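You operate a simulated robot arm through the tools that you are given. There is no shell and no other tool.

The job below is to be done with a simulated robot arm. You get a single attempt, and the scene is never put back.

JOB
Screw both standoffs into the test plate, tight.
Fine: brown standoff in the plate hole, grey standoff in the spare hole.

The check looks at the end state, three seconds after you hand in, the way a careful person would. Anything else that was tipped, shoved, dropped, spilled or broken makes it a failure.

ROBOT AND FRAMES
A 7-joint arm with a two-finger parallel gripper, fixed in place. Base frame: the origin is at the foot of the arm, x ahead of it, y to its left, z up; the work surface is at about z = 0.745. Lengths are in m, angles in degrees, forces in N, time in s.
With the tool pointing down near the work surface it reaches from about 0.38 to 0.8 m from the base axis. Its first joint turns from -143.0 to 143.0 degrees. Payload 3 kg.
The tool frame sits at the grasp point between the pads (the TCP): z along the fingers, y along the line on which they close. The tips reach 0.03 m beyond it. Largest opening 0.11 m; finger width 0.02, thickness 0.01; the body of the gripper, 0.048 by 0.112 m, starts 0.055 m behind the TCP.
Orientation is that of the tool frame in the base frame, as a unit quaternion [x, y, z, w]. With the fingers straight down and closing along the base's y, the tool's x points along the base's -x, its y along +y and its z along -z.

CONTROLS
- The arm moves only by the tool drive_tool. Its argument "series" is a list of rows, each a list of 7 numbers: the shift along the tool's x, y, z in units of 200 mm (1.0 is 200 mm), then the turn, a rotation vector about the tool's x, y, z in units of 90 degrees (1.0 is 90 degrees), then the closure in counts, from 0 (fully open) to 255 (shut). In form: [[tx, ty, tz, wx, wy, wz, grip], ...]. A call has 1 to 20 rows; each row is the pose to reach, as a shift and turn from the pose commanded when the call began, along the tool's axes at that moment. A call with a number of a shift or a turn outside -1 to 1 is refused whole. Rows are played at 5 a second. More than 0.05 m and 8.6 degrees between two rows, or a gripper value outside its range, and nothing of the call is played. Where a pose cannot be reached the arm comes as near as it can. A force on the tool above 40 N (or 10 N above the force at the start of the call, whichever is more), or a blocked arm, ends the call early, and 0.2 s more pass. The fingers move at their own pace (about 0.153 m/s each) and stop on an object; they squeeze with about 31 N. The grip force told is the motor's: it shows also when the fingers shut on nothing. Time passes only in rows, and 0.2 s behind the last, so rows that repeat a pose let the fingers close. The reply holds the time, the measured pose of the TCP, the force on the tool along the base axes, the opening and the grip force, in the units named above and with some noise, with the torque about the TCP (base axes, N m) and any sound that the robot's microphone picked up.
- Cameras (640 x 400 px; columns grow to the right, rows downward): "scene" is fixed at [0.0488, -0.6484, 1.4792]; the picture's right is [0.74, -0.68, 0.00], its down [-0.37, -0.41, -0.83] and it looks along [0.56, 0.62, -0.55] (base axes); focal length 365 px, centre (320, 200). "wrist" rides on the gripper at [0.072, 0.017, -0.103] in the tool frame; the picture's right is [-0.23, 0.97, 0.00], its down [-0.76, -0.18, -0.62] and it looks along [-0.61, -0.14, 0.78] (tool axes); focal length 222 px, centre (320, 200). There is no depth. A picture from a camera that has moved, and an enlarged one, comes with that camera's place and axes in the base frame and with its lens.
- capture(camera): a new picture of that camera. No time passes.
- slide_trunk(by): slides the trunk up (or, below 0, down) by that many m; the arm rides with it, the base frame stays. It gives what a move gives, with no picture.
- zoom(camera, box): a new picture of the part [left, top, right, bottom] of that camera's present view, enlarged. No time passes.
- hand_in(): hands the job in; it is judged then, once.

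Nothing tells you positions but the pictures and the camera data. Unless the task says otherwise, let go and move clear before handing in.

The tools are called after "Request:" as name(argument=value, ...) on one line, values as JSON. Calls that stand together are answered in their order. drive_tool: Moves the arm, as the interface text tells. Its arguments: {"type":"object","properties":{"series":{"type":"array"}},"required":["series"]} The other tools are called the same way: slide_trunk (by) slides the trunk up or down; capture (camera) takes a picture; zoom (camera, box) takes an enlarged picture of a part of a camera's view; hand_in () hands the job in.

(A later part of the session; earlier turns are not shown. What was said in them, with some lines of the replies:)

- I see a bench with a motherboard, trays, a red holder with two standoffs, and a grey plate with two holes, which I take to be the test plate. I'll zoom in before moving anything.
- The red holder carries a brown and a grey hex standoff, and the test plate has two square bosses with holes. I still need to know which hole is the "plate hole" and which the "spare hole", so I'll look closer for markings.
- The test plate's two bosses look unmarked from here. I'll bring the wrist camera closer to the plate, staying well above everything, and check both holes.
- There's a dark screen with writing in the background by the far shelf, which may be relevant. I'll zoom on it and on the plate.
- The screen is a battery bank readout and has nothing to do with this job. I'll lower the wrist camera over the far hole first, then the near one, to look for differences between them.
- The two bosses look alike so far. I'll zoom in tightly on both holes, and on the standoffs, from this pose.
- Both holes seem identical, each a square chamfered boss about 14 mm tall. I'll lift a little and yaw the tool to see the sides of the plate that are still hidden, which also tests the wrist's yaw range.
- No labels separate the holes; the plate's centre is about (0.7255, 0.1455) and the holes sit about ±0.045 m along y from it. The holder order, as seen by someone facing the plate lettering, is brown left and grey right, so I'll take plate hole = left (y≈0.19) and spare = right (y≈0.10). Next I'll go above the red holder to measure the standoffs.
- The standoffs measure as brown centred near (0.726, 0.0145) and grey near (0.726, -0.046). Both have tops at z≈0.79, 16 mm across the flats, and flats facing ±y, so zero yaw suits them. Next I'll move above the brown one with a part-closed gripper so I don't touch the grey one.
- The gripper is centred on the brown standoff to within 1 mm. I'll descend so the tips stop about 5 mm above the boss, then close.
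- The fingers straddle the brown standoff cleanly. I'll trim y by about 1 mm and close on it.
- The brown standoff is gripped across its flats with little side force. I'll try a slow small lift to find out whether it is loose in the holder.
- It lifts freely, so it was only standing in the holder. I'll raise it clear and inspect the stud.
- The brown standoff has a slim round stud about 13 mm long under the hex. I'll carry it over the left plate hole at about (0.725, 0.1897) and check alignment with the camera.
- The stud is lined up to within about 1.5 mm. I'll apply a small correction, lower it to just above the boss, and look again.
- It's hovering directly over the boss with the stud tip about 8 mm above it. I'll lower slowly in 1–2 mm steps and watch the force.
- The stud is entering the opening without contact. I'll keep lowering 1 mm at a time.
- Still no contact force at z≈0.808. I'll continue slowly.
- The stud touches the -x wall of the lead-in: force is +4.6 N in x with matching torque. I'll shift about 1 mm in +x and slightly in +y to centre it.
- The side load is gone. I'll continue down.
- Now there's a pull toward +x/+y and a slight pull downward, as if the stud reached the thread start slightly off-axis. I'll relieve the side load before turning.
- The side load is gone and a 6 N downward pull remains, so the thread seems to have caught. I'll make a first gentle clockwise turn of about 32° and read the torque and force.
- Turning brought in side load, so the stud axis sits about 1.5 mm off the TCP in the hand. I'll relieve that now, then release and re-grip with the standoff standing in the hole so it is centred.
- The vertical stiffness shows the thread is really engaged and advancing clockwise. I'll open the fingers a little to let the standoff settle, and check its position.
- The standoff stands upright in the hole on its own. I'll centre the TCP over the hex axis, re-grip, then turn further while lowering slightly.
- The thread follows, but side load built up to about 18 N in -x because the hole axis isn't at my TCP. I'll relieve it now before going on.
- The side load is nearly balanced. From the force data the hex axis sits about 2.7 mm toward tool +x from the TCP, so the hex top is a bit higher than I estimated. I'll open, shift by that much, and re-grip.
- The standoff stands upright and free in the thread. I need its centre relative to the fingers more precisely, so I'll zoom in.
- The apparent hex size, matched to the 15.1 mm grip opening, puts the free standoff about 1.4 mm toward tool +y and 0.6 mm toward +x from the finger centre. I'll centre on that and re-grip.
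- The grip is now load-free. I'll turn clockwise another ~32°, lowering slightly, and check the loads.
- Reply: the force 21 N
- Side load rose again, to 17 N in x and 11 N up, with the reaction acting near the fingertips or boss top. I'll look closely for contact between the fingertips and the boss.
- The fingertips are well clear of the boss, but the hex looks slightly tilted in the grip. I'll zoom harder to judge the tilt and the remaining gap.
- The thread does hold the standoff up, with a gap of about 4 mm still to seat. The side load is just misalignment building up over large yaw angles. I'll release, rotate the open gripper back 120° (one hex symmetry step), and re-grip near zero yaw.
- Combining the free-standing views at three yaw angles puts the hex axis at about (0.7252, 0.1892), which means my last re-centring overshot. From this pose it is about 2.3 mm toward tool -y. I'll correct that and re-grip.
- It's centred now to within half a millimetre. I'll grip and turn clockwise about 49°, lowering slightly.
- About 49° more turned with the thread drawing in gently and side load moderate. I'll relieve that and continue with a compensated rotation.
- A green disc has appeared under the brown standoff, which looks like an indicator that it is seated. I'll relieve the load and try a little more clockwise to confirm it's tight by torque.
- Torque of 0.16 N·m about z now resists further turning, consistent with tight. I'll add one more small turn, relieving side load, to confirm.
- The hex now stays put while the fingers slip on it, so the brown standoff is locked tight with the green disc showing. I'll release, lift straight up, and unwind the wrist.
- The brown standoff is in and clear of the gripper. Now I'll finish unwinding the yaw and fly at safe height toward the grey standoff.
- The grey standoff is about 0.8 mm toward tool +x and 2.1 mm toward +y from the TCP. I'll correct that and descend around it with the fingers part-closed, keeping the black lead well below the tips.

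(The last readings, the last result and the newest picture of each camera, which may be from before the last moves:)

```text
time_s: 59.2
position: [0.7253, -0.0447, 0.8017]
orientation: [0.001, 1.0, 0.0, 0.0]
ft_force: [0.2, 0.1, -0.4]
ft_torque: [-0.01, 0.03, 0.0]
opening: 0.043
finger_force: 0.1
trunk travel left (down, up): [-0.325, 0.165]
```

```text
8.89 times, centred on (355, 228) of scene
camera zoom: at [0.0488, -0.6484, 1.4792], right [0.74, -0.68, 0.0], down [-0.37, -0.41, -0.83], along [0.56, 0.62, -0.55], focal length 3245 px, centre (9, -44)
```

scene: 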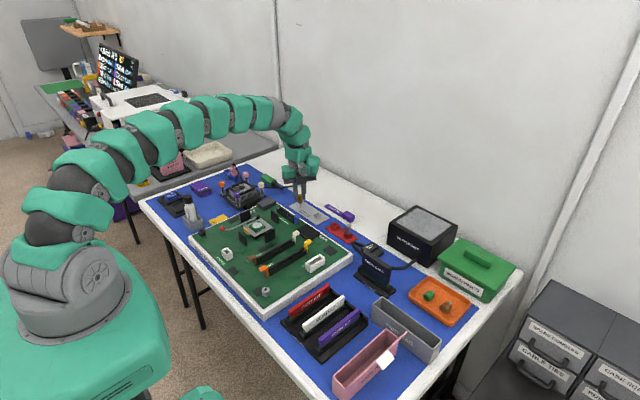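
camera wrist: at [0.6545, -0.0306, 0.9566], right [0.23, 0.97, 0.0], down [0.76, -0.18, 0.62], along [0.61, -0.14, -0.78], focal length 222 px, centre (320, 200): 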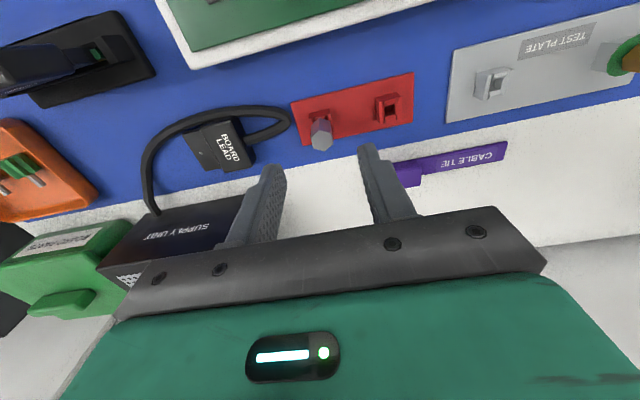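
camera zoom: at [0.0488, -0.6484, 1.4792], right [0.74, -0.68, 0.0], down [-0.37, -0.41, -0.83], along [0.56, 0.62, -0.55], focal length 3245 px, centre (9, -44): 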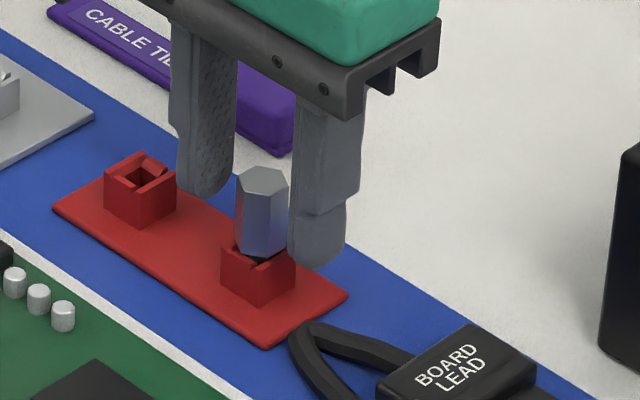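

I'll trim by about -0.8 mm in tool x and -1.1 mm in tool y, then close gently and check the side force.

Request:
drive_tool(series=[[-0.004, -0.0055, 0, 0, 0, 0, 155], [-0.004, -0.0055, 0, 0, 0, 0, 190], [-0.004, -0.0055, 0, 0, 0, 0, 210], [-0.004, -0.0055, 0, 0, 0, 0, 255], [-0.004, -0.0055, 0, 0, 0, 0, 255], [-0.004, -0.0055, 0, 0, 0, 0, 255]])

Request:
zoom(camera="wrist", box=[295, 125, 345, 205])

```text
time_s: 60.6
position: [0.7261, -0.045, 0.8011]
orientation: [0.001, 1.0, 0.0, -0.001]
ft_force: [0.9, -0.8, 0.7]
ft_torque: [-0.02, -0.03, -0.03]
opening: 0.0152
finger_force: 30.7
trunk travel left (down, up): [-0.325, 0.165]
```

```text
5.00 times, centred on (320, 165) of wrist
camera zoom: at [0.6536, -0.0283, 0.9049], right [0.23, 0.97, 0.0], down [0.76, -0.18, 0.62], along [0.61, -0.14, -0.78], focal length 1111 px, centre (320, 375)
```

zoom: 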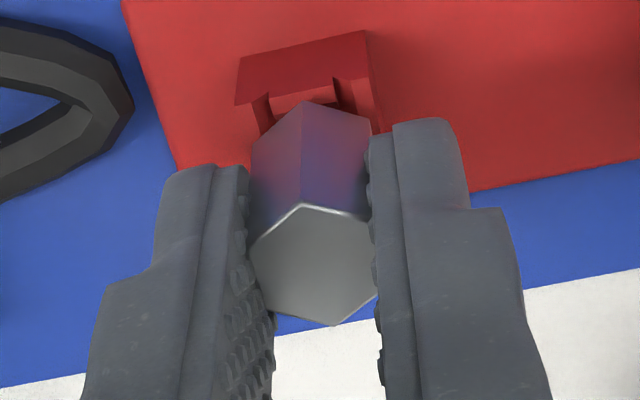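

Gripped with almost no side load. I'll lift slowly at first, then clear of the holder.

Request:
drive_tool(series=[[0, 0, -0.01, 0, 0, 0, 255], [0, 0, -0.02, 0, 0, 0, 255], [0, 0, -0.04, 0, 0, 0, 255], [0, 0, -0.08, 0, 0, 0, 255], [0, 0, -0.13, 0, 0, 0, 255], [0, 0, -0.18, 0, 0, 0, 255], [0, 0, -0.23, 0, 0, 0, 255], [0, 0, -0.28, 0, 0, 0, 255], [0, 0, -0.33, 0, 0, 0, 255], [0, 0, -0.33, 0, 0, 0, 255]])

Request:
zoom(camera="scene", box=[320, 185, 380, 245])

```text
time_s: 62.8
position: [0.7262, -0.0457, 0.8693]
orientation: [0.0, 1.0, 0.0, 0.0]
ft_force: [-0.1, 0.3, -0.6]
ft_torque: [0.01, -0.01, 0.03]
opening: 0.0147
finger_force: 31.1
trunk travel left (down, up): [-0.325, 0.165]
```

```text
6.67 times, centred on (350, 215) of scene
camera zoom: at [0.0488, -0.6484, 1.4792], right [0.74, -0.68, 0.0], down [-0.37, -0.41, -0.83], along [0.56, 0.62, -0.55], focal length 2434 px, centre (120, 100)
```

zoom: 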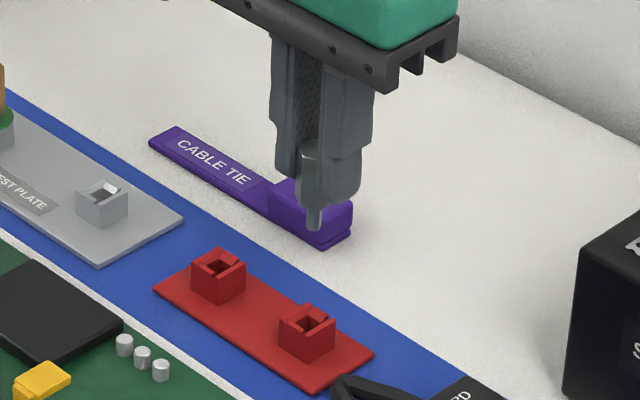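

The grey standoff is out of the holder. I'll carry it over the right-hand hole at about (0.7246, 0.0997) and check alignment there.

Request:
drive_tool(series=[[0.001, 0.09, 0, 0, 0, 0, 255], [0.002, 0.18, 0, 0, 0, 0, 255], [0.003, 0.27, 0, 0, 0, 0, 255], [0.004, 0.36, 0, 0, 0, 0, 255], [0.005, 0.45, 0, 0, 0, 0, 255], [0.006, 0.54, 0, 0, 0, 0, 255], [0.006, 0.63, 0, 0, 0, 0, 255], [0.006, 0.7, 0, 0, 0, 0, 255], [0.006, 0.728, 0, 0, 0, 0, 255], [0.006, 0.728, 0, 0, 0, 0, 255]])

Request:
zoom(camera="wrist", box=[285, 90, 355, 165])

Request:
zoom(camera="scene", box=[300, 180, 340, 230])

```text
time_s: 65.0
position: [0.7251, 0.1019, 0.869]
orientation: [0.001, 1.0, 0.0, 0.0]
ft_force: [-0.7, 0.5, -0.4]
ft_torque: [-0.03, 0.01, -0.04]
opening: 0.0152
finger_force: 31.0
trunk travel left (down, up): [-0.325, 0.165]
```

```text
5.33 times, centred on (320, 128) of wrist
camera zoom: at [0.6525, 0.118, 0.9721], right [0.23, 0.97, 0.0], down [0.76, -0.18, 0.62], along [0.61, -0.14, -0.78], focal length 1185 px, centre (320, 587)
```

zoom: 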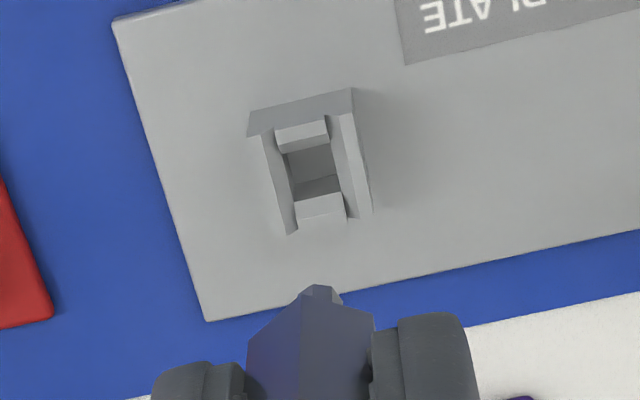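

```text
8.00 times, centred on (320, 205) of scene
camera zoom: at [0.0488, -0.6484, 1.4792], right [0.74, -0.68, 0.0], down [-0.37, -0.41, -0.83], along [0.56, 0.62, -0.55], focal length 2921 px, centre (320, 160)
```

zoom: 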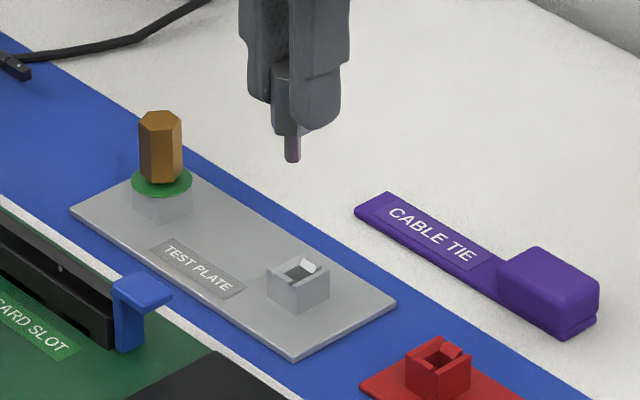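

Alignment is good, with about 1 mm of correction needed in -y. I'll apply it and lower to just above the boss.

Request:
drive_tool(series=[[-0.001, -0.005, 0.05, 0, 0, 0, 255], [-0.001, -0.005, 0.1, 0, 0, 0, 255], [-0.001, -0.005, 0.15, 0, 0, 0, 255], [-0.001, -0.005, 0.2, 0, 0, 0, 255], [-0.001, -0.005, 0.235, 0, 0, 0, 255], [-0.001, -0.005, 0.235, 0, 0, 0, 255]])

Request:
zoom(camera="wrist", box=[285, 100, 355, 175])

Request:
zoom(camera="scene", box=[305, 195, 335, 225])

```text
time_s: 66.4
position: [0.7246, 0.0989, 0.8219]
orientation: [0.001, 1.0, 0.0, 0.0]
ft_force: [-0.3, 0.3, -0.2]
ft_torque: [0.0, 0.01, 0.0]
opening: 0.015
finger_force: 30.9
trunk travel left (down, up): [-0.325, 0.165]
```

```text
5.33 times, centred on (320, 138) of wrist
camera zoom: at [0.6525, 0.1158, 0.9252], right [0.23, 0.97, 0.0], down [0.76, -0.18, 0.62], along [0.61, -0.14, -0.78], focal length 1185 px, centre (320, 533)
```

zoom: 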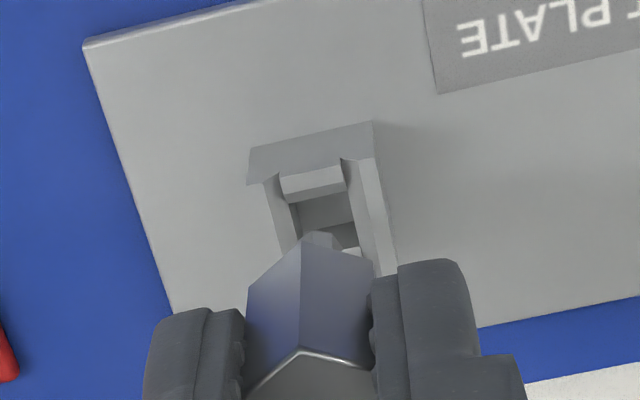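

```text
13.33 times, centred on (320, 210) of scene
camera zoom: at [0.0488, -0.6484, 1.4792], right [0.74, -0.68, 0.0], down [-0.37, -0.41, -0.83], along [0.56, 0.62, -0.55], focal length 4868 px, centre (320, 67)
```

zoom: 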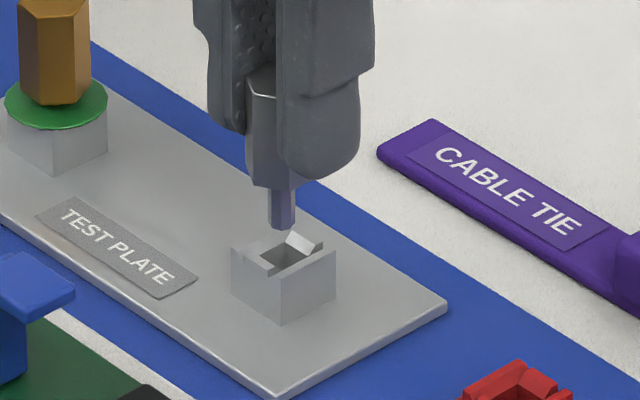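

The stud is centred over the opening from both views. I'll lower in small steps watching for side force.

Request:
drive_tool(series=[[0, 0, 0.01, 0, 0, 0, 255], [0, 0, 0.02, 0, 0, 0, 255], [0, 0, 0.03, 0, 0, 0, 255], [0, 0, 0.04, 0, 0, 0, 255], [0, 0, 0.05, 0, 0, 0, 255], [0, 0, 0.06, 0, 0, 0, 255], [0, 0, 0.06, 0, 0, 0, 255]])

```text
time_s: 68.0
position: [0.7253, 0.1002, 0.8102]
orientation: [0.0, 1.0, 0.001, -0.001]
ft_force: [1.2, -0.6, -0.9]
ft_torque: [-0.02, -0.07, 0.02]
opening: 0.0151
finger_force: 31.2
trunk travel left (down, up): [-0.325, 0.165]
```

Request:
drive_tool(series=[[0, 0, 0.005, 0, 0, 0, 255], [0, 0, 0.01, 0, 0, 0, 255], [0, 0, 0.015, 0, 0, 0, 255], [0, 0, 0.015, 0, 0, 0, 255]])

Request:
zoom(camera="scene", box=[305, 195, 335, 225])

```text
time_s: 69.0
position: [0.7251, 0.1002, 0.8067]
orientation: [0.0, 1.0, 0.0, -0.001]
ft_force: [1.0, -0.8, -1.0]
ft_torque: [0.01, -0.01, -0.03]
opening: 0.0151
finger_force: 30.8
trunk travel left (down, up): [-0.325, 0.165]
```

```text
13.33 times, centred on (320, 210) of scene
camera zoom: at [0.0488, -0.6484, 1.4792], right [0.74, -0.68, 0.0], down [-0.37, -0.41, -0.83], along [0.56, 0.62, -0.55], focal length 4868 px, centre (320, 67)
```

zoom: 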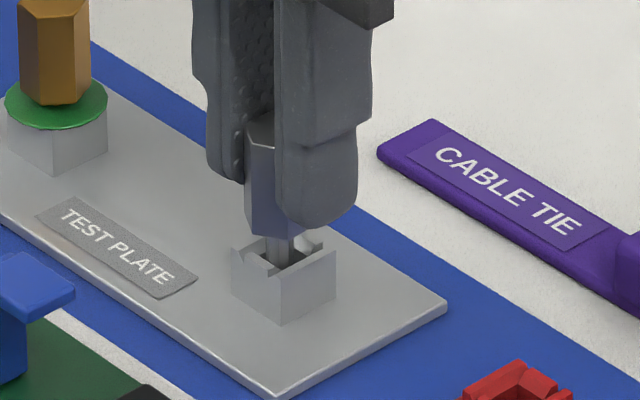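

The stud is inside the boss with no side load. I'll keep going down 1–2 mm.

Request:
drive_tool(series=[[0, 0, 0.005, 0, 0, 0, 255], [0, 0, 0.01, 0, 0, 0, 255], [0, 0, 0.01, 0, 0, 0, 255]])

Request:
drive_tool(series=[[0, 0, 0.005, 0, 0, 0, 255], [0, 0, 0.005, 0, 0, 0, 255]])

```text
time_s: 69.8
position: [0.7258, 0.0994, 0.8051]
orientation: [0.0, 1.0, 0.0, -0.001]
ft_force: [-0.5, 0.1, -0.3]
ft_torque: [-0.06, 0.04, 0.02]
opening: 0.0152
finger_force: 31.4
trunk travel left (down, up): [-0.325, 0.165]
```

```text
time_s: 70.4
position: [0.7255, 0.099, 0.8029]
orientation: [0.0, 1.0, 0.0, -0.001]
ft_force: [0.4, -1.0, -0.1]
ft_torque: [0.01, 0.01, 0.01]
opening: 0.0151
finger_force: 30.9
trunk travel left (down, up): [-0.325, 0.165]
```

Request:
drive_tool(series=[[0, 0, 0.005, 0, 0, 0, 255], [0, 0, 0.005, 0, 0, 0, 255]])

Request:
zoom(camera="scene", box=[305, 195, 335, 225])

```text
time_s: 71.0
position: [0.7252, 0.1007, 0.8019]
orientation: [-0.001, 1.0, 0.0, 0.0]
ft_force: [4.5, 5.0, 0.0]
ft_torque: [0.14, -0.09, -0.01]
opening: 0.015
finger_force: 31.1
trunk travel left (down, up): [-0.325, 0.165]
```

```text
13.33 times, centred on (320, 210) of scene
camera zoom: at [0.0488, -0.6484, 1.4792], right [0.74, -0.68, 0.0], down [-0.37, -0.41, -0.83], along [0.56, 0.62, -0.55], focal length 4868 px, centre (320, 67)
```

zoom: 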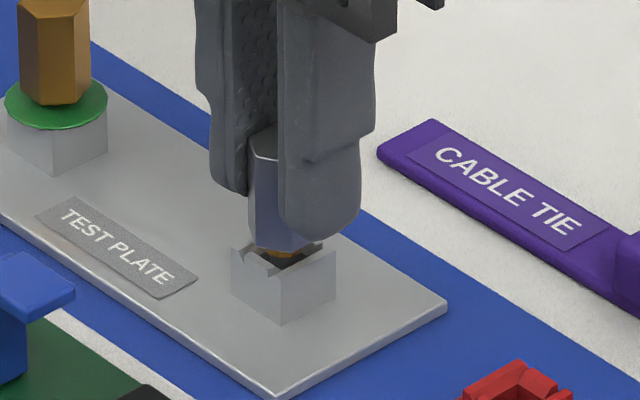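

An orange ring appeared at the stud, so the thread has just caught, with a small pull toward +x/+y. I'll follow that pull to centre on the axis.

Request:
drive_tool(series=[[-0.003, 0.0035, 0, 0, 0, 0, 255], [-0.003, 0.0035, 0, 0, 0, 0, 255], [-0.003, 0.0035, 0, 0, 0, 0, 255]])

Request:
zoom(camera="scene", box=[308, 200, 328, 220])

```text
time_s: 71.8
position: [0.7256, 0.0995, 0.8029]
orientation: [0.001, 1.0, 0.0, -0.001]
ft_force: [-3.8, 3.0, 0.2]
ft_torque: [0.11, 0.21, -0.01]
opening: 0.0152
finger_force: 30.9
trunk travel left (down, up): [-0.325, 0.165]
```

```text
16.00 times, centred on (318, 210) of scene
camera zoom: at [0.0488, -0.6484, 1.4792], right [0.74, -0.68, 0.0], down [-0.37, -0.41, -0.83], along [0.56, 0.62, -0.55], focal length 5841 px, centre (352, 40)
```

zoom: 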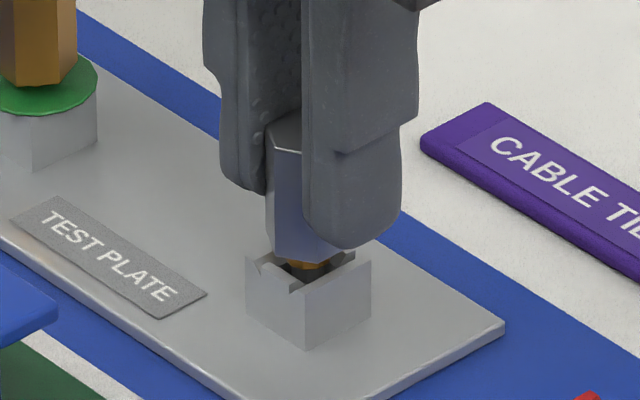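

Request:
drive_tool(series=[[0.0013, 0.003, 0, 0, 0, 0, 255], [0.0013, 0.003, 0, 0, 0, 0, 255]])

Request:
drive_tool(series=[[0, 0, 0.0002, 0, 0, 0.09, 255], [0, 0, 0.0004, 0, 0, 0.18, 255], [0, 0, 0.0006, 0, 0, 0.27, 255], [0, 0, 0.0008, 0, 0, 0.36, 255], [0, 0, 0.0008, 0, 0, 0.36, 255]])

```text
time_s: 72.4
position: [0.7257, 0.0996, 0.8025]
orientation: [0.001, 1.0, 0.0, 0.0]
ft_force: [-4.8, -2.0, -6.7]
ft_torque: [-0.02, 0.18, 0.02]
opening: 0.0152
finger_force: 31.3
trunk travel left (down, up): [-0.325, 0.165]
```

```text
time_s: 73.6
position: [0.7248, 0.0991, 0.8031]
orientation: [0.281, 0.96, -0.001, -0.001]
ft_force: [-5.1, -12.4, -10.8]
ft_torque: [-0.38, 0.01, 0.01]
opening: 0.0149
finger_force: 31.0
trunk travel left (down, up): [-0.325, 0.165]
```

Thread is drawing down (the tool is pulled about 11 N downward). I'll relieve the load, then open to let the standoff sit free and check centring.

Request:
drive_tool(series=[[-0.0008, -0.006, 0.004, 0, 0, 0, 255], [-0.0008, -0.006, 0.004, 0, 0, 0, 255], [-0.0008, -0.006, 0.004, 0, 0, 0, 210], [-0.0008, -0.006, 0.004, 0, 0, 0, 160], [-0.0008, -0.006, 0.004, 0, 0, 0, 150], [-0.0008, -0.006, 0.004, 0, 0, 0, 150]])

Request:
zoom(camera="wrist", box=[295, 125, 345, 205])

Request:
zoom(camera="scene", box=[308, 200, 328, 220])

```text
time_s: 75.0
position: [0.7255, 0.0993, 0.803]
orientation: [0.279, 0.96, 0.0, -0.001]
ft_force: [0.2, -0.4, -0.2]
ft_torque: [0.01, 0.0, -0.01]
opening: 0.0454
finger_force: 0.1
trunk travel left (down, up): [-0.325, 0.165]
```

```text
5.00 times, centred on (320, 165) of wrist
camera zoom: at [0.6734, 0.1523, 0.9057], right [0.71, 0.7, 0.0], down [0.55, -0.56, 0.62], along [0.44, -0.45, -0.78], focal length 1111 px, centre (320, 375)
```

zoom: 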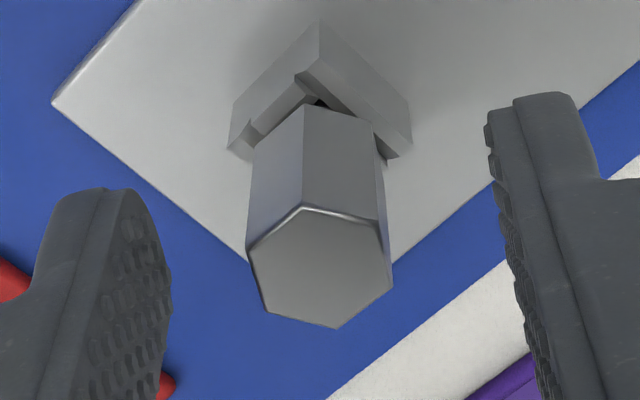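

```text
16.00 times, centred on (318, 210) of scene
camera zoom: at [0.0488, -0.6484, 1.4792], right [0.74, -0.68, 0.0], down [-0.37, -0.41, -0.83], along [0.56, 0.62, -0.55], focal length 5841 px, centre (352, 40)
```

zoom: 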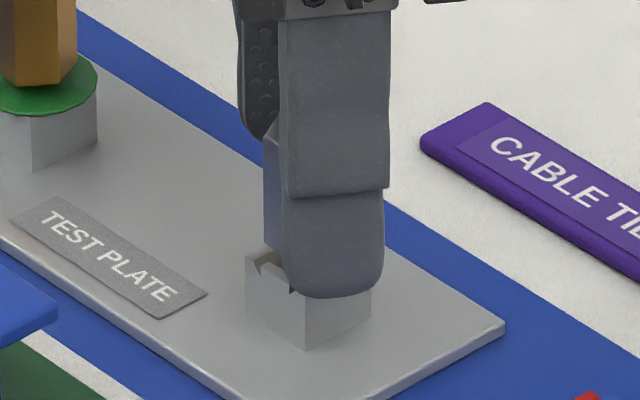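

The standoff is free and the TCP is centred on its axis to about 0.3 mm. I'll re-grip and turn clockwise about 57° on axis.

Request:
drive_tool(series=[[0, 0, 0, 0, 0, 0, 200], [0, 0, 0, 0, 0, 0, 255], [0, 0, 0, 0, 0, 0, 255], [0, 0, 0, 0, 0, 0, 255]])

Request:
drive_tool(series=[[0, 0, 0.0003, 0, 0, 0.09, 255], [0, 0, 0.0006, 0, 0, 0.18, 255], [0, 0, 0.0009, 0, 0, 0.27, 255], [0, 0, 0.0012, 0, 0, 0.36, 255], [0, 0, 0.0015, 0, 0, 0.45, 255], [0, 0, 0.0015, 0, 0, 0.45, 255]])

```text
time_s: 76.0
position: [0.7255, 0.0994, 0.8031]
orientation: [0.279, 0.96, 0.0, 0.0]
ft_force: [0.7, 0.3, 0.0]
ft_torque: [-0.01, -0.03, -0.02]
opening: 0.0152
finger_force: 31.0
trunk travel left (down, up): [-0.325, 0.165]
```

```text
time_s: 77.4
position: [0.7259, 0.0989, 0.8022]
orientation: [0.595, 0.803, 0.0, 0.001]
ft_force: [1.4, -2.0, 9.7]
ft_torque: [-0.11, -0.07, 0.0]
opening: 0.015
finger_force: 31.3
trunk travel left (down, up): [-0.325, 0.165]
```

Side load is minimal now; only an upward push from lowering too much. I'll raise about 0.7 mm and keep turning.

Request:
drive_tool(series=[[0, 0, -0.0035, 0, 0, 0, 255], [0, 0, -0.0035, 0, 0, 0.09, 255], [0, 0, -0.0035, 0, 0, 0.18, 255], [0, 0, -0.0035, 0, 0, 0.27, 255], [0, 0, -0.0035, 0, 0, 0.36, 255], [0, 0, -0.0035, 0, 0, 0.45, 255], [0, 0, -0.0035, 0, 0, 0.45, 255]])

Request:
zoom(camera="scene", box=[308, 200, 328, 220])

Request:
zoom(camera="wrist", box=[280, 110, 360, 205])

```text
time_s: 79.0
position: [0.724, 0.0988, 0.8007]
orientation: [0.836, 0.548, -0.001, 0.0]
ft_force: [4.9, 3.4, 11.7]
ft_torque: [0.22, -0.2, -0.01]
opening: 0.0151
finger_force: 31.1
trunk travel left (down, up): [-0.325, 0.165]
```

```text
16.00 times, centred on (318, 210) of scene
camera zoom: at [0.0488, -0.6484, 1.4792], right [0.74, -0.68, 0.0], down [-0.37, -0.41, -0.83], along [0.56, 0.62, -0.55], focal length 5841 px, centre (352, 40)
```

zoom: 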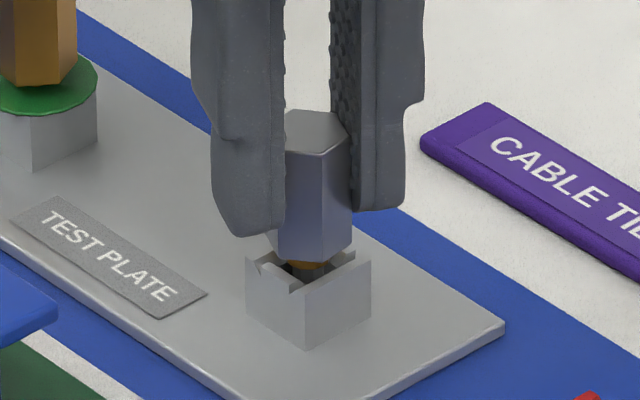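

```text
4.21 times, centred on (320, 158) of wrist
camera zoom: at [0.7694, 0.1589, 0.9055], right [0.8, -0.6, 0.0], down [-0.47, -0.63, 0.62], along [-0.37, -0.5, -0.78], focal length 935 px, centre (320, 379)
```

zoom: 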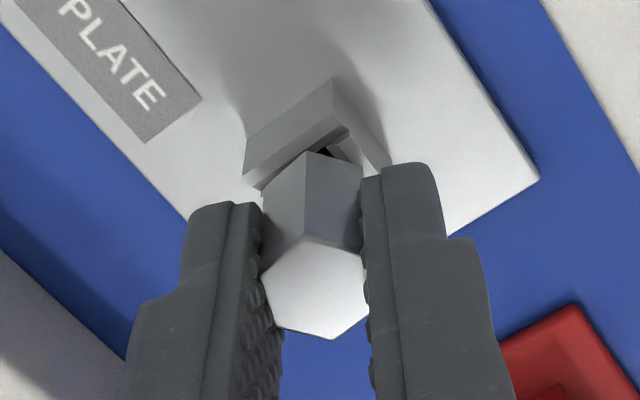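

The orange ring is still there, with 113° turned so far. Brown went green by roughly 200° of turn, so I'll release, rotate the open gripper back 120°, re-grip and continue clockwise.

Request:
drive_tool(series=[[0, 0, -0.003, 0, 0, 0, 255], [0, 0, -0.003, 0, 0, 0, 200], [0, 0, -0.003, 0, 0, 0, 150], [0, 0, -0.003, 0, 0, -0.09, 150], [0, 0, -0.003, 0, 0, -0.18, 150], [0, 0, -0.003, 0, 0, -0.27, 150], [0, 0, -0.003, 0, 0, -0.36, 150], [0, 0, -0.003, 0, 0, -0.45, 150], [0, 0, -0.003, 0, 0, -0.54, 150], [0, 0, -0.003, 0, 0, -0.63, 150], [0, 0, -0.003, 0, 0, -0.6667, 150]])

Request:
drive_tool(series=[[0, 0, 0, 0, 0, -0.09, 150], [0, 0, 0, 0, 0, -0.18, 150], [0, 0, 0, 0, 0, -0.27, 150], [0, 0, 0, 0, 0, -0.36, 150], [0, 0, 0, 0, 0, -0.45, 150], [0, 0, 0, 0, 0, -0.54, 150], [0, 0, 0, 0, 0, -0.63, 150], [0, 0, 0, 0, 0, -0.6667, 150], [0, 0, 0, 0, 0, -0.6667, 150]])

Request:
zoom(camera="wrist", box=[295, 125, 345, 205])

Request:
zoom(camera="scene", box=[308, 200, 328, 220])

```text
time_s: 81.4
position: [0.7246, 0.0999, 0.8025]
orientation: [0.448, 0.894, -0.001, 0.0]
ft_force: [-0.7, -0.2, -0.2]
ft_torque: [0.01, 0.01, 0.01]
opening: 0.0454
finger_force: 0.0
trunk travel left (down, up): [-0.325, 0.165]
```

```text
time_s: 83.4
position: [0.7244, 0.0995, 0.8031]
orientation: [-0.057, 0.998, 0.0, 0.0]
ft_force: [0.6, 0.5, 0.5]
ft_torque: [0.01, -0.01, -0.01]
opening: 0.0455
finger_force: 0.0
trunk travel left (down, up): [-0.325, 0.165]
```

```text
5.00 times, centred on (320, 165) of wrist
camera zoom: at [0.6511, 0.1075, 0.9059], right [0.11, 0.99, 0.0], down [0.78, -0.09, 0.62], along [0.62, -0.07, -0.78], focal length 1111 px, centre (320, 375)
```

zoom: 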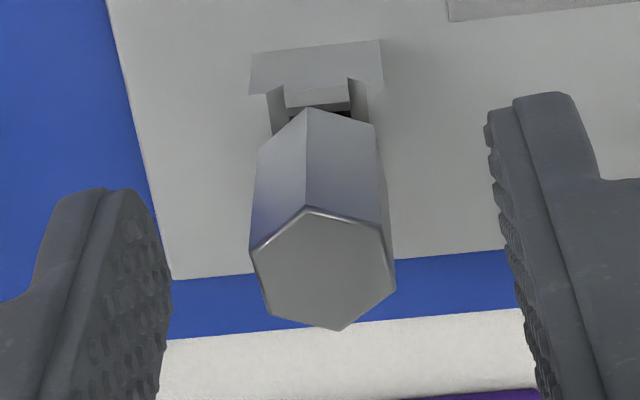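

```text
16.00 times, centred on (318, 210) of scene
camera zoom: at [0.0488, -0.6484, 1.4792], right [0.74, -0.68, 0.0], down [-0.37, -0.41, -0.83], along [0.56, 0.62, -0.55], focal length 5841 px, centre (352, 40)
```

zoom: 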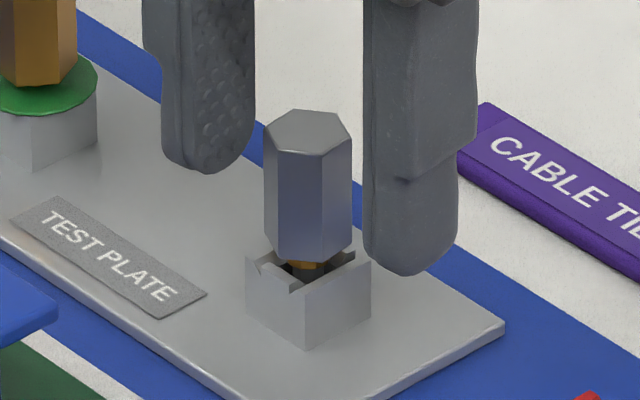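

It's still centred to within 0.7 mm and the flats line up. I'll re-grip and turn clockwise about 49°.

Request:
drive_tool(series=[[-0.002, 0.002, 0, 0, 0, 0, 150], [-0.002, 0.002, 0, 0, 0, 0, 200], [-0.002, 0.002, 0, 0, 0, 0, 255], [-0.002, 0.002, 0, 0, 0, 0, 255], [-0.002, 0.002, 0, 0, 0, 0, 255]])

Request:
drive_tool(series=[[0, 0, 0, 0, 0, 0.09, 255], [0, 0, 0, 0, 0, 0.18, 255], [0, 0, 0, 0, 0, 0.27, 255], [0, 0, 0, 0, 0, 0.36, 255], [0, 0, 0, 0, 0, 0.45, 255], [0, 0, 0, 0, 0, 0.54, 255], [0, 0, 0, 0, 0, 0.54, 255]])

Request:
zoom(camera="scene", box=[308, 200, 328, 220])

```text
time_s: 84.6
position: [0.7255, 0.1011, 0.8018]
orientation: [-0.057, 0.998, 0.0, -0.001]
ft_force: [-0.4, -2.4, 0.8]
ft_torque: [-0.04, 0.03, 0.02]
opening: 0.015
finger_force: 30.9
trunk travel left (down, up): [-0.325, 0.165]
```

```text
time_s: 86.2
position: [0.7252, 0.1002, 0.8017]
orientation: [0.36, 0.933, -0.001, -0.002]
ft_force: [-0.3, -6.2, -3.0]
ft_torque: [-0.26, -0.04, -0.02]
opening: 0.0152
finger_force: 30.7
trunk travel left (down, up): [-0.325, 0.165]
```

```text
16.00 times, centred on (318, 210) of scene
camera zoom: at [0.0488, -0.6484, 1.4792], right [0.74, -0.68, 0.0], down [-0.37, -0.41, -0.83], along [0.56, 0.62, -0.55], focal length 5841 px, centre (352, 40)
```

zoom: 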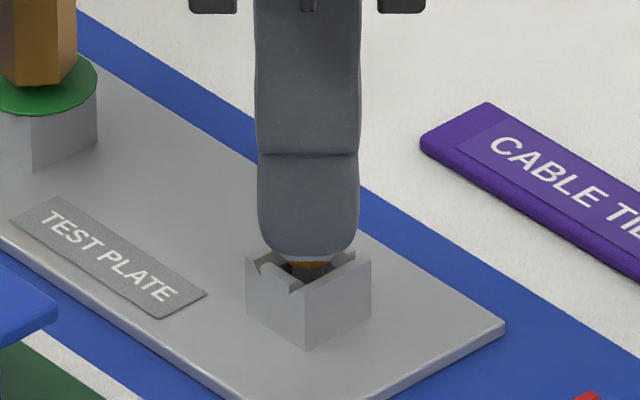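

About 162° total so far, with low loads. I'll continue another 40°.

Request:
drive_tool(series=[[-0.0017, -0.0019, 0.001, 0, 0, 0.09, 255], [-0.0017, -0.0019, 0.001, 0, 0, 0.18, 255], [-0.0017, -0.0019, 0.001, 0, 0, 0.27, 255], [-0.0017, -0.0019, 0.001, 0, 0, 0.36, 255], [-0.0017, -0.0019, 0.001, 0, 0, 0.45, 255], [-0.0017, -0.0019, 0.001, 0, 0, 0.45, 255]])

Request:
zoom(camera="scene", box=[308, 200, 328, 220])

Request:
zoom(camera="wrist", box=[280, 110, 360, 205])

```text
time_s: 87.6
position: [0.7265, 0.099, 0.8031]
orientation: [0.66, 0.752, -0.001, 0.001]
ft_force: [0.3, -1.8, -1.2]
ft_torque: [-0.03, -0.01, 0.0]
opening: 0.015
finger_force: 30.9
trunk travel left (down, up): [-0.325, 0.165]
```

```text
16.00 times, centred on (318, 210) of scene
camera zoom: at [0.0488, -0.6484, 1.4792], right [0.74, -0.68, 0.0], down [-0.37, -0.41, -0.83], along [0.56, 0.62, -0.55], focal length 5841 px, centre (352, 40)
```

zoom: 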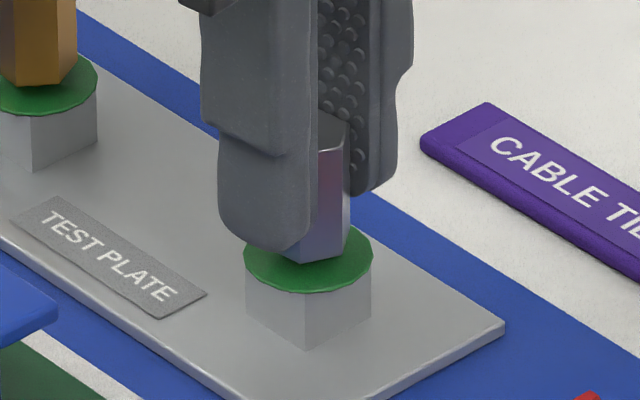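

```text
4.21 times, centred on (320, 158) of wrist
camera zoom: at [0.7328, 0.1734, 0.9055], right [0.99, -0.1, 0.0], down [-0.08, -0.78, 0.62], along [-0.06, -0.62, -0.78], focal length 935 px, centre (320, 379)
```

zoom: 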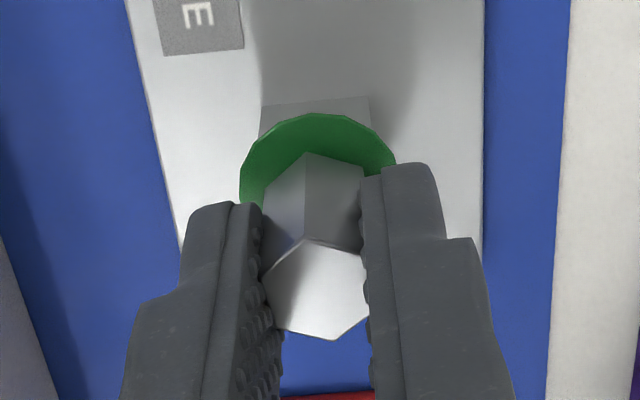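

The green disc has appeared under the grey standoff too. I'll turn a little further until I feel the torque stop, as with the brown one.

Request:
drive_tool(series=[[0, 0, 0, 0, 0, 0.06, 255], [0, 0, 0, 0, 0, 0.12, 255], [0, 0, 0, 0, 0, 0.15, 255], [0, 0, 0, 0, 0, 0.15, 255]])

Request:
zoom(camera="wrist", box=[280, 110, 360, 205])

```text
time_s: 88.6
position: [0.7245, 0.0999, 0.8029]
orientation: [0.744, 0.668, 0.0, 0.0]
ft_force: [-2.5, -4.3, 0.0]
ft_torque: [-0.09, 0.02, 0.1]
opening: 0.0154
finger_force: 31.4
trunk travel left (down, up): [-0.325, 0.165]
```

```text
4.21 times, centred on (320, 158) of wrist
camera zoom: at [0.7498, 0.1696, 0.9055], right [0.94, -0.33, 0.0], down [-0.26, -0.74, 0.62], along [-0.21, -0.59, -0.78], focal length 935 px, centre (320, 379)
```

zoom: 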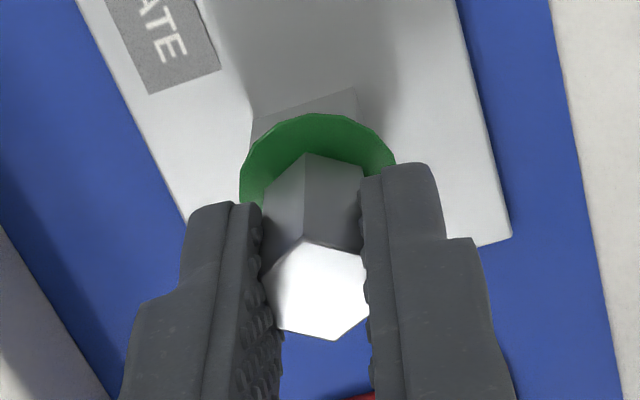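

Resisting torque is starting to show, at 0.10 N·m. I'll add one more small increment to reach the stop.

Request:
drive_tool(series=[[0, 0, 0, 0, 0, 0.05, 255], [0, 0, 0, 0, 0, 0.1, 255], [0, 0, 0, 0, 0, 0.1, 255]])

Request:
zoom(camera="wrist", box=[280, 110, 360, 205])

```text
time_s: 89.4
position: [0.7236, 0.1009, 0.8029]
orientation: [0.794, 0.608, -0.001, -0.001]
ft_force: [-0.1, 1.7, -5.3]
ft_torque: [0.1, -0.2, 0.16]
opening: 0.0156
finger_force: 31.3
trunk travel left (down, up): [-0.325, 0.165]
```

```text
4.21 times, centred on (320, 158) of wrist
camera zoom: at [0.7604, 0.1653, 0.9057], right [0.88, -0.47, 0.0], down [-0.37, -0.69, 0.62], along [-0.3, -0.55, -0.78], focal length 935 px, centre (320, 379)
```

zoom: 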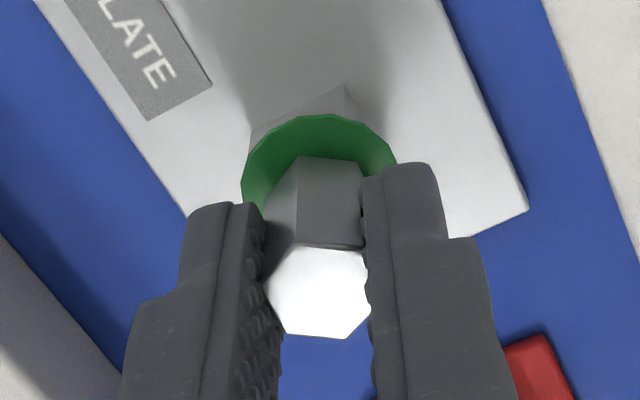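

The hex holds while the fingers begin to slip, with torque 0.16 N·m, so grey is tight as well. I'll release, lift straight up, unwind the wrist and inspect.

Request:
drive_tool(series=[[0, 0, 0, 0, 0, 0, 210], [0, 0, 0, 0, 0, 0, 150], [0, 0, 0, 0, 0, 0, 120], [0, 0, -0.05, 0, 0, 0, 120], [0, 0, -0.1, 0, 0, 0, 120], [0, 0, -0.15, 0, 0, 0, 120], [0, 0, -0.2, 0, 0, 0, 120], [0, 0, -0.27, 0, 0, 0, 120], [0, 0, -0.34, 0, 0, 0, 120], [0, 0, -0.42, 0, 0, -0.09, 120], [0, 0, -0.5, 0, 0, -0.18, 120], [0, 0, -0.58, 0, 0, -0.27, 120], [0, 0, -0.66, 0, 0, -0.36, 120], [0, 0, -0.74, 0, 0, -0.45, 120], [0, 0, -0.8, 0, 0, -0.54, 120], [0, 0, -0.8, 0, 0, -0.63, 120], [0, 0, -0.8, 0, 0, -0.72, 120], [0, 0, -0.8, 0, 0, -0.81, 120], [0, 0, -0.8, 0, 0, -0.9, 120], [0, 0, -0.8, 0, 0, -0.9, 120]])

Request:
capture(camera="scene")

Request:
zoom(camera="scene", box=[284, 180, 374, 250])

Request:
capture(camera="wrist")

```text
time_s: 93.6
position: [0.7252, 0.1003, 0.9626]
orientation: [0.208, 0.978, 0.0, -0.001]
ft_force: [0.6, 0.3, 0.3]
ft_torque: [-0.01, 0.02, 0.04]
opening: 0.0583
finger_force: 0.1
trunk travel left (down, up): [-0.325, 0.165]
```

```text
taken
```

scene: 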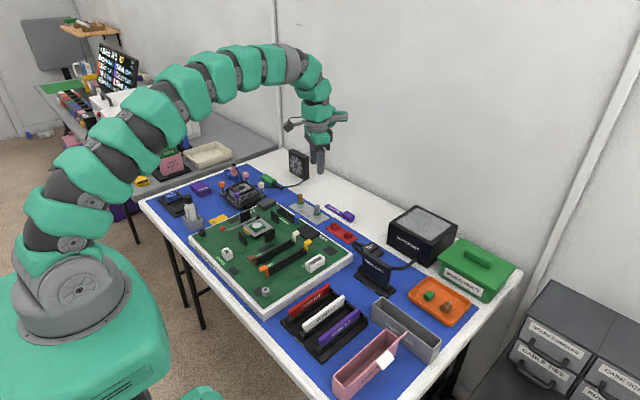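

```text
5.71 times, centred on (329, 215) of scene
camera zoom: at [0.0488, -0.6484, 1.4792], right [0.74, -0.68, 0.0], down [-0.37, -0.41, -0.83], along [0.56, 0.62, -0.55], focal length 2086 px, centre (269, 114)
```

zoom: 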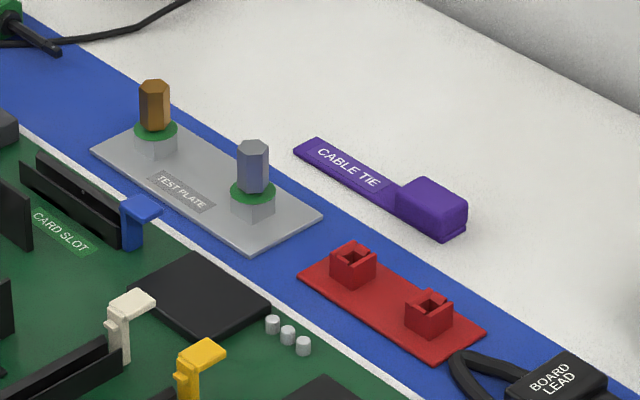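

```text
taken
camera wrist: at [0.6659, 0.1444, 1.0657], right [0.6, 0.8, 0.0], down [0.62, -0.47, 0.62], along [0.5, -0.38, -0.78], focal length 222 px, centre (320, 200)
```

wrist: 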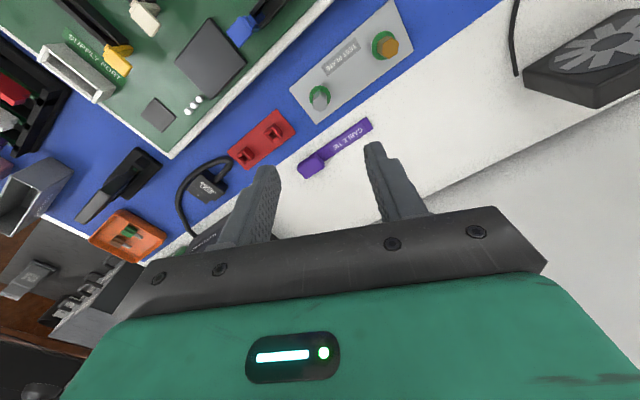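

Both standoffs stand upright in the test plate with green discs under them: brown in the left hole, grey in the right. The holder is empty and, as far as I can see, nothing else moved. The gripper is clear, so I'm handing in; the hole names were not marked anywhere, so that left/right assignment is my best reading.

Request:
hand_in()

```text
The job is handed in.
```

Both standoffs are screwed into the test plate and tight, but which hole counts as the "plate hole" was my guess. Neither hole is marked.

- **Placement:** Brown is in the left hole and grey is in the right, as seen facing the plate's lettering. I copied the left-to-right order they had in the red holder. If the names are the other way round, the two are swapped.
- **Tightness:** A green disc appeared under each standoff, which I took to mean seated. After that, each resisted more turning at about 0.16–0.18 N·m, and the fingers began to slip on the hex.
- **Rest of the bench:** In the last pictures nothing else looked disturbed. The gripper was open and well above the plate when I handed in.
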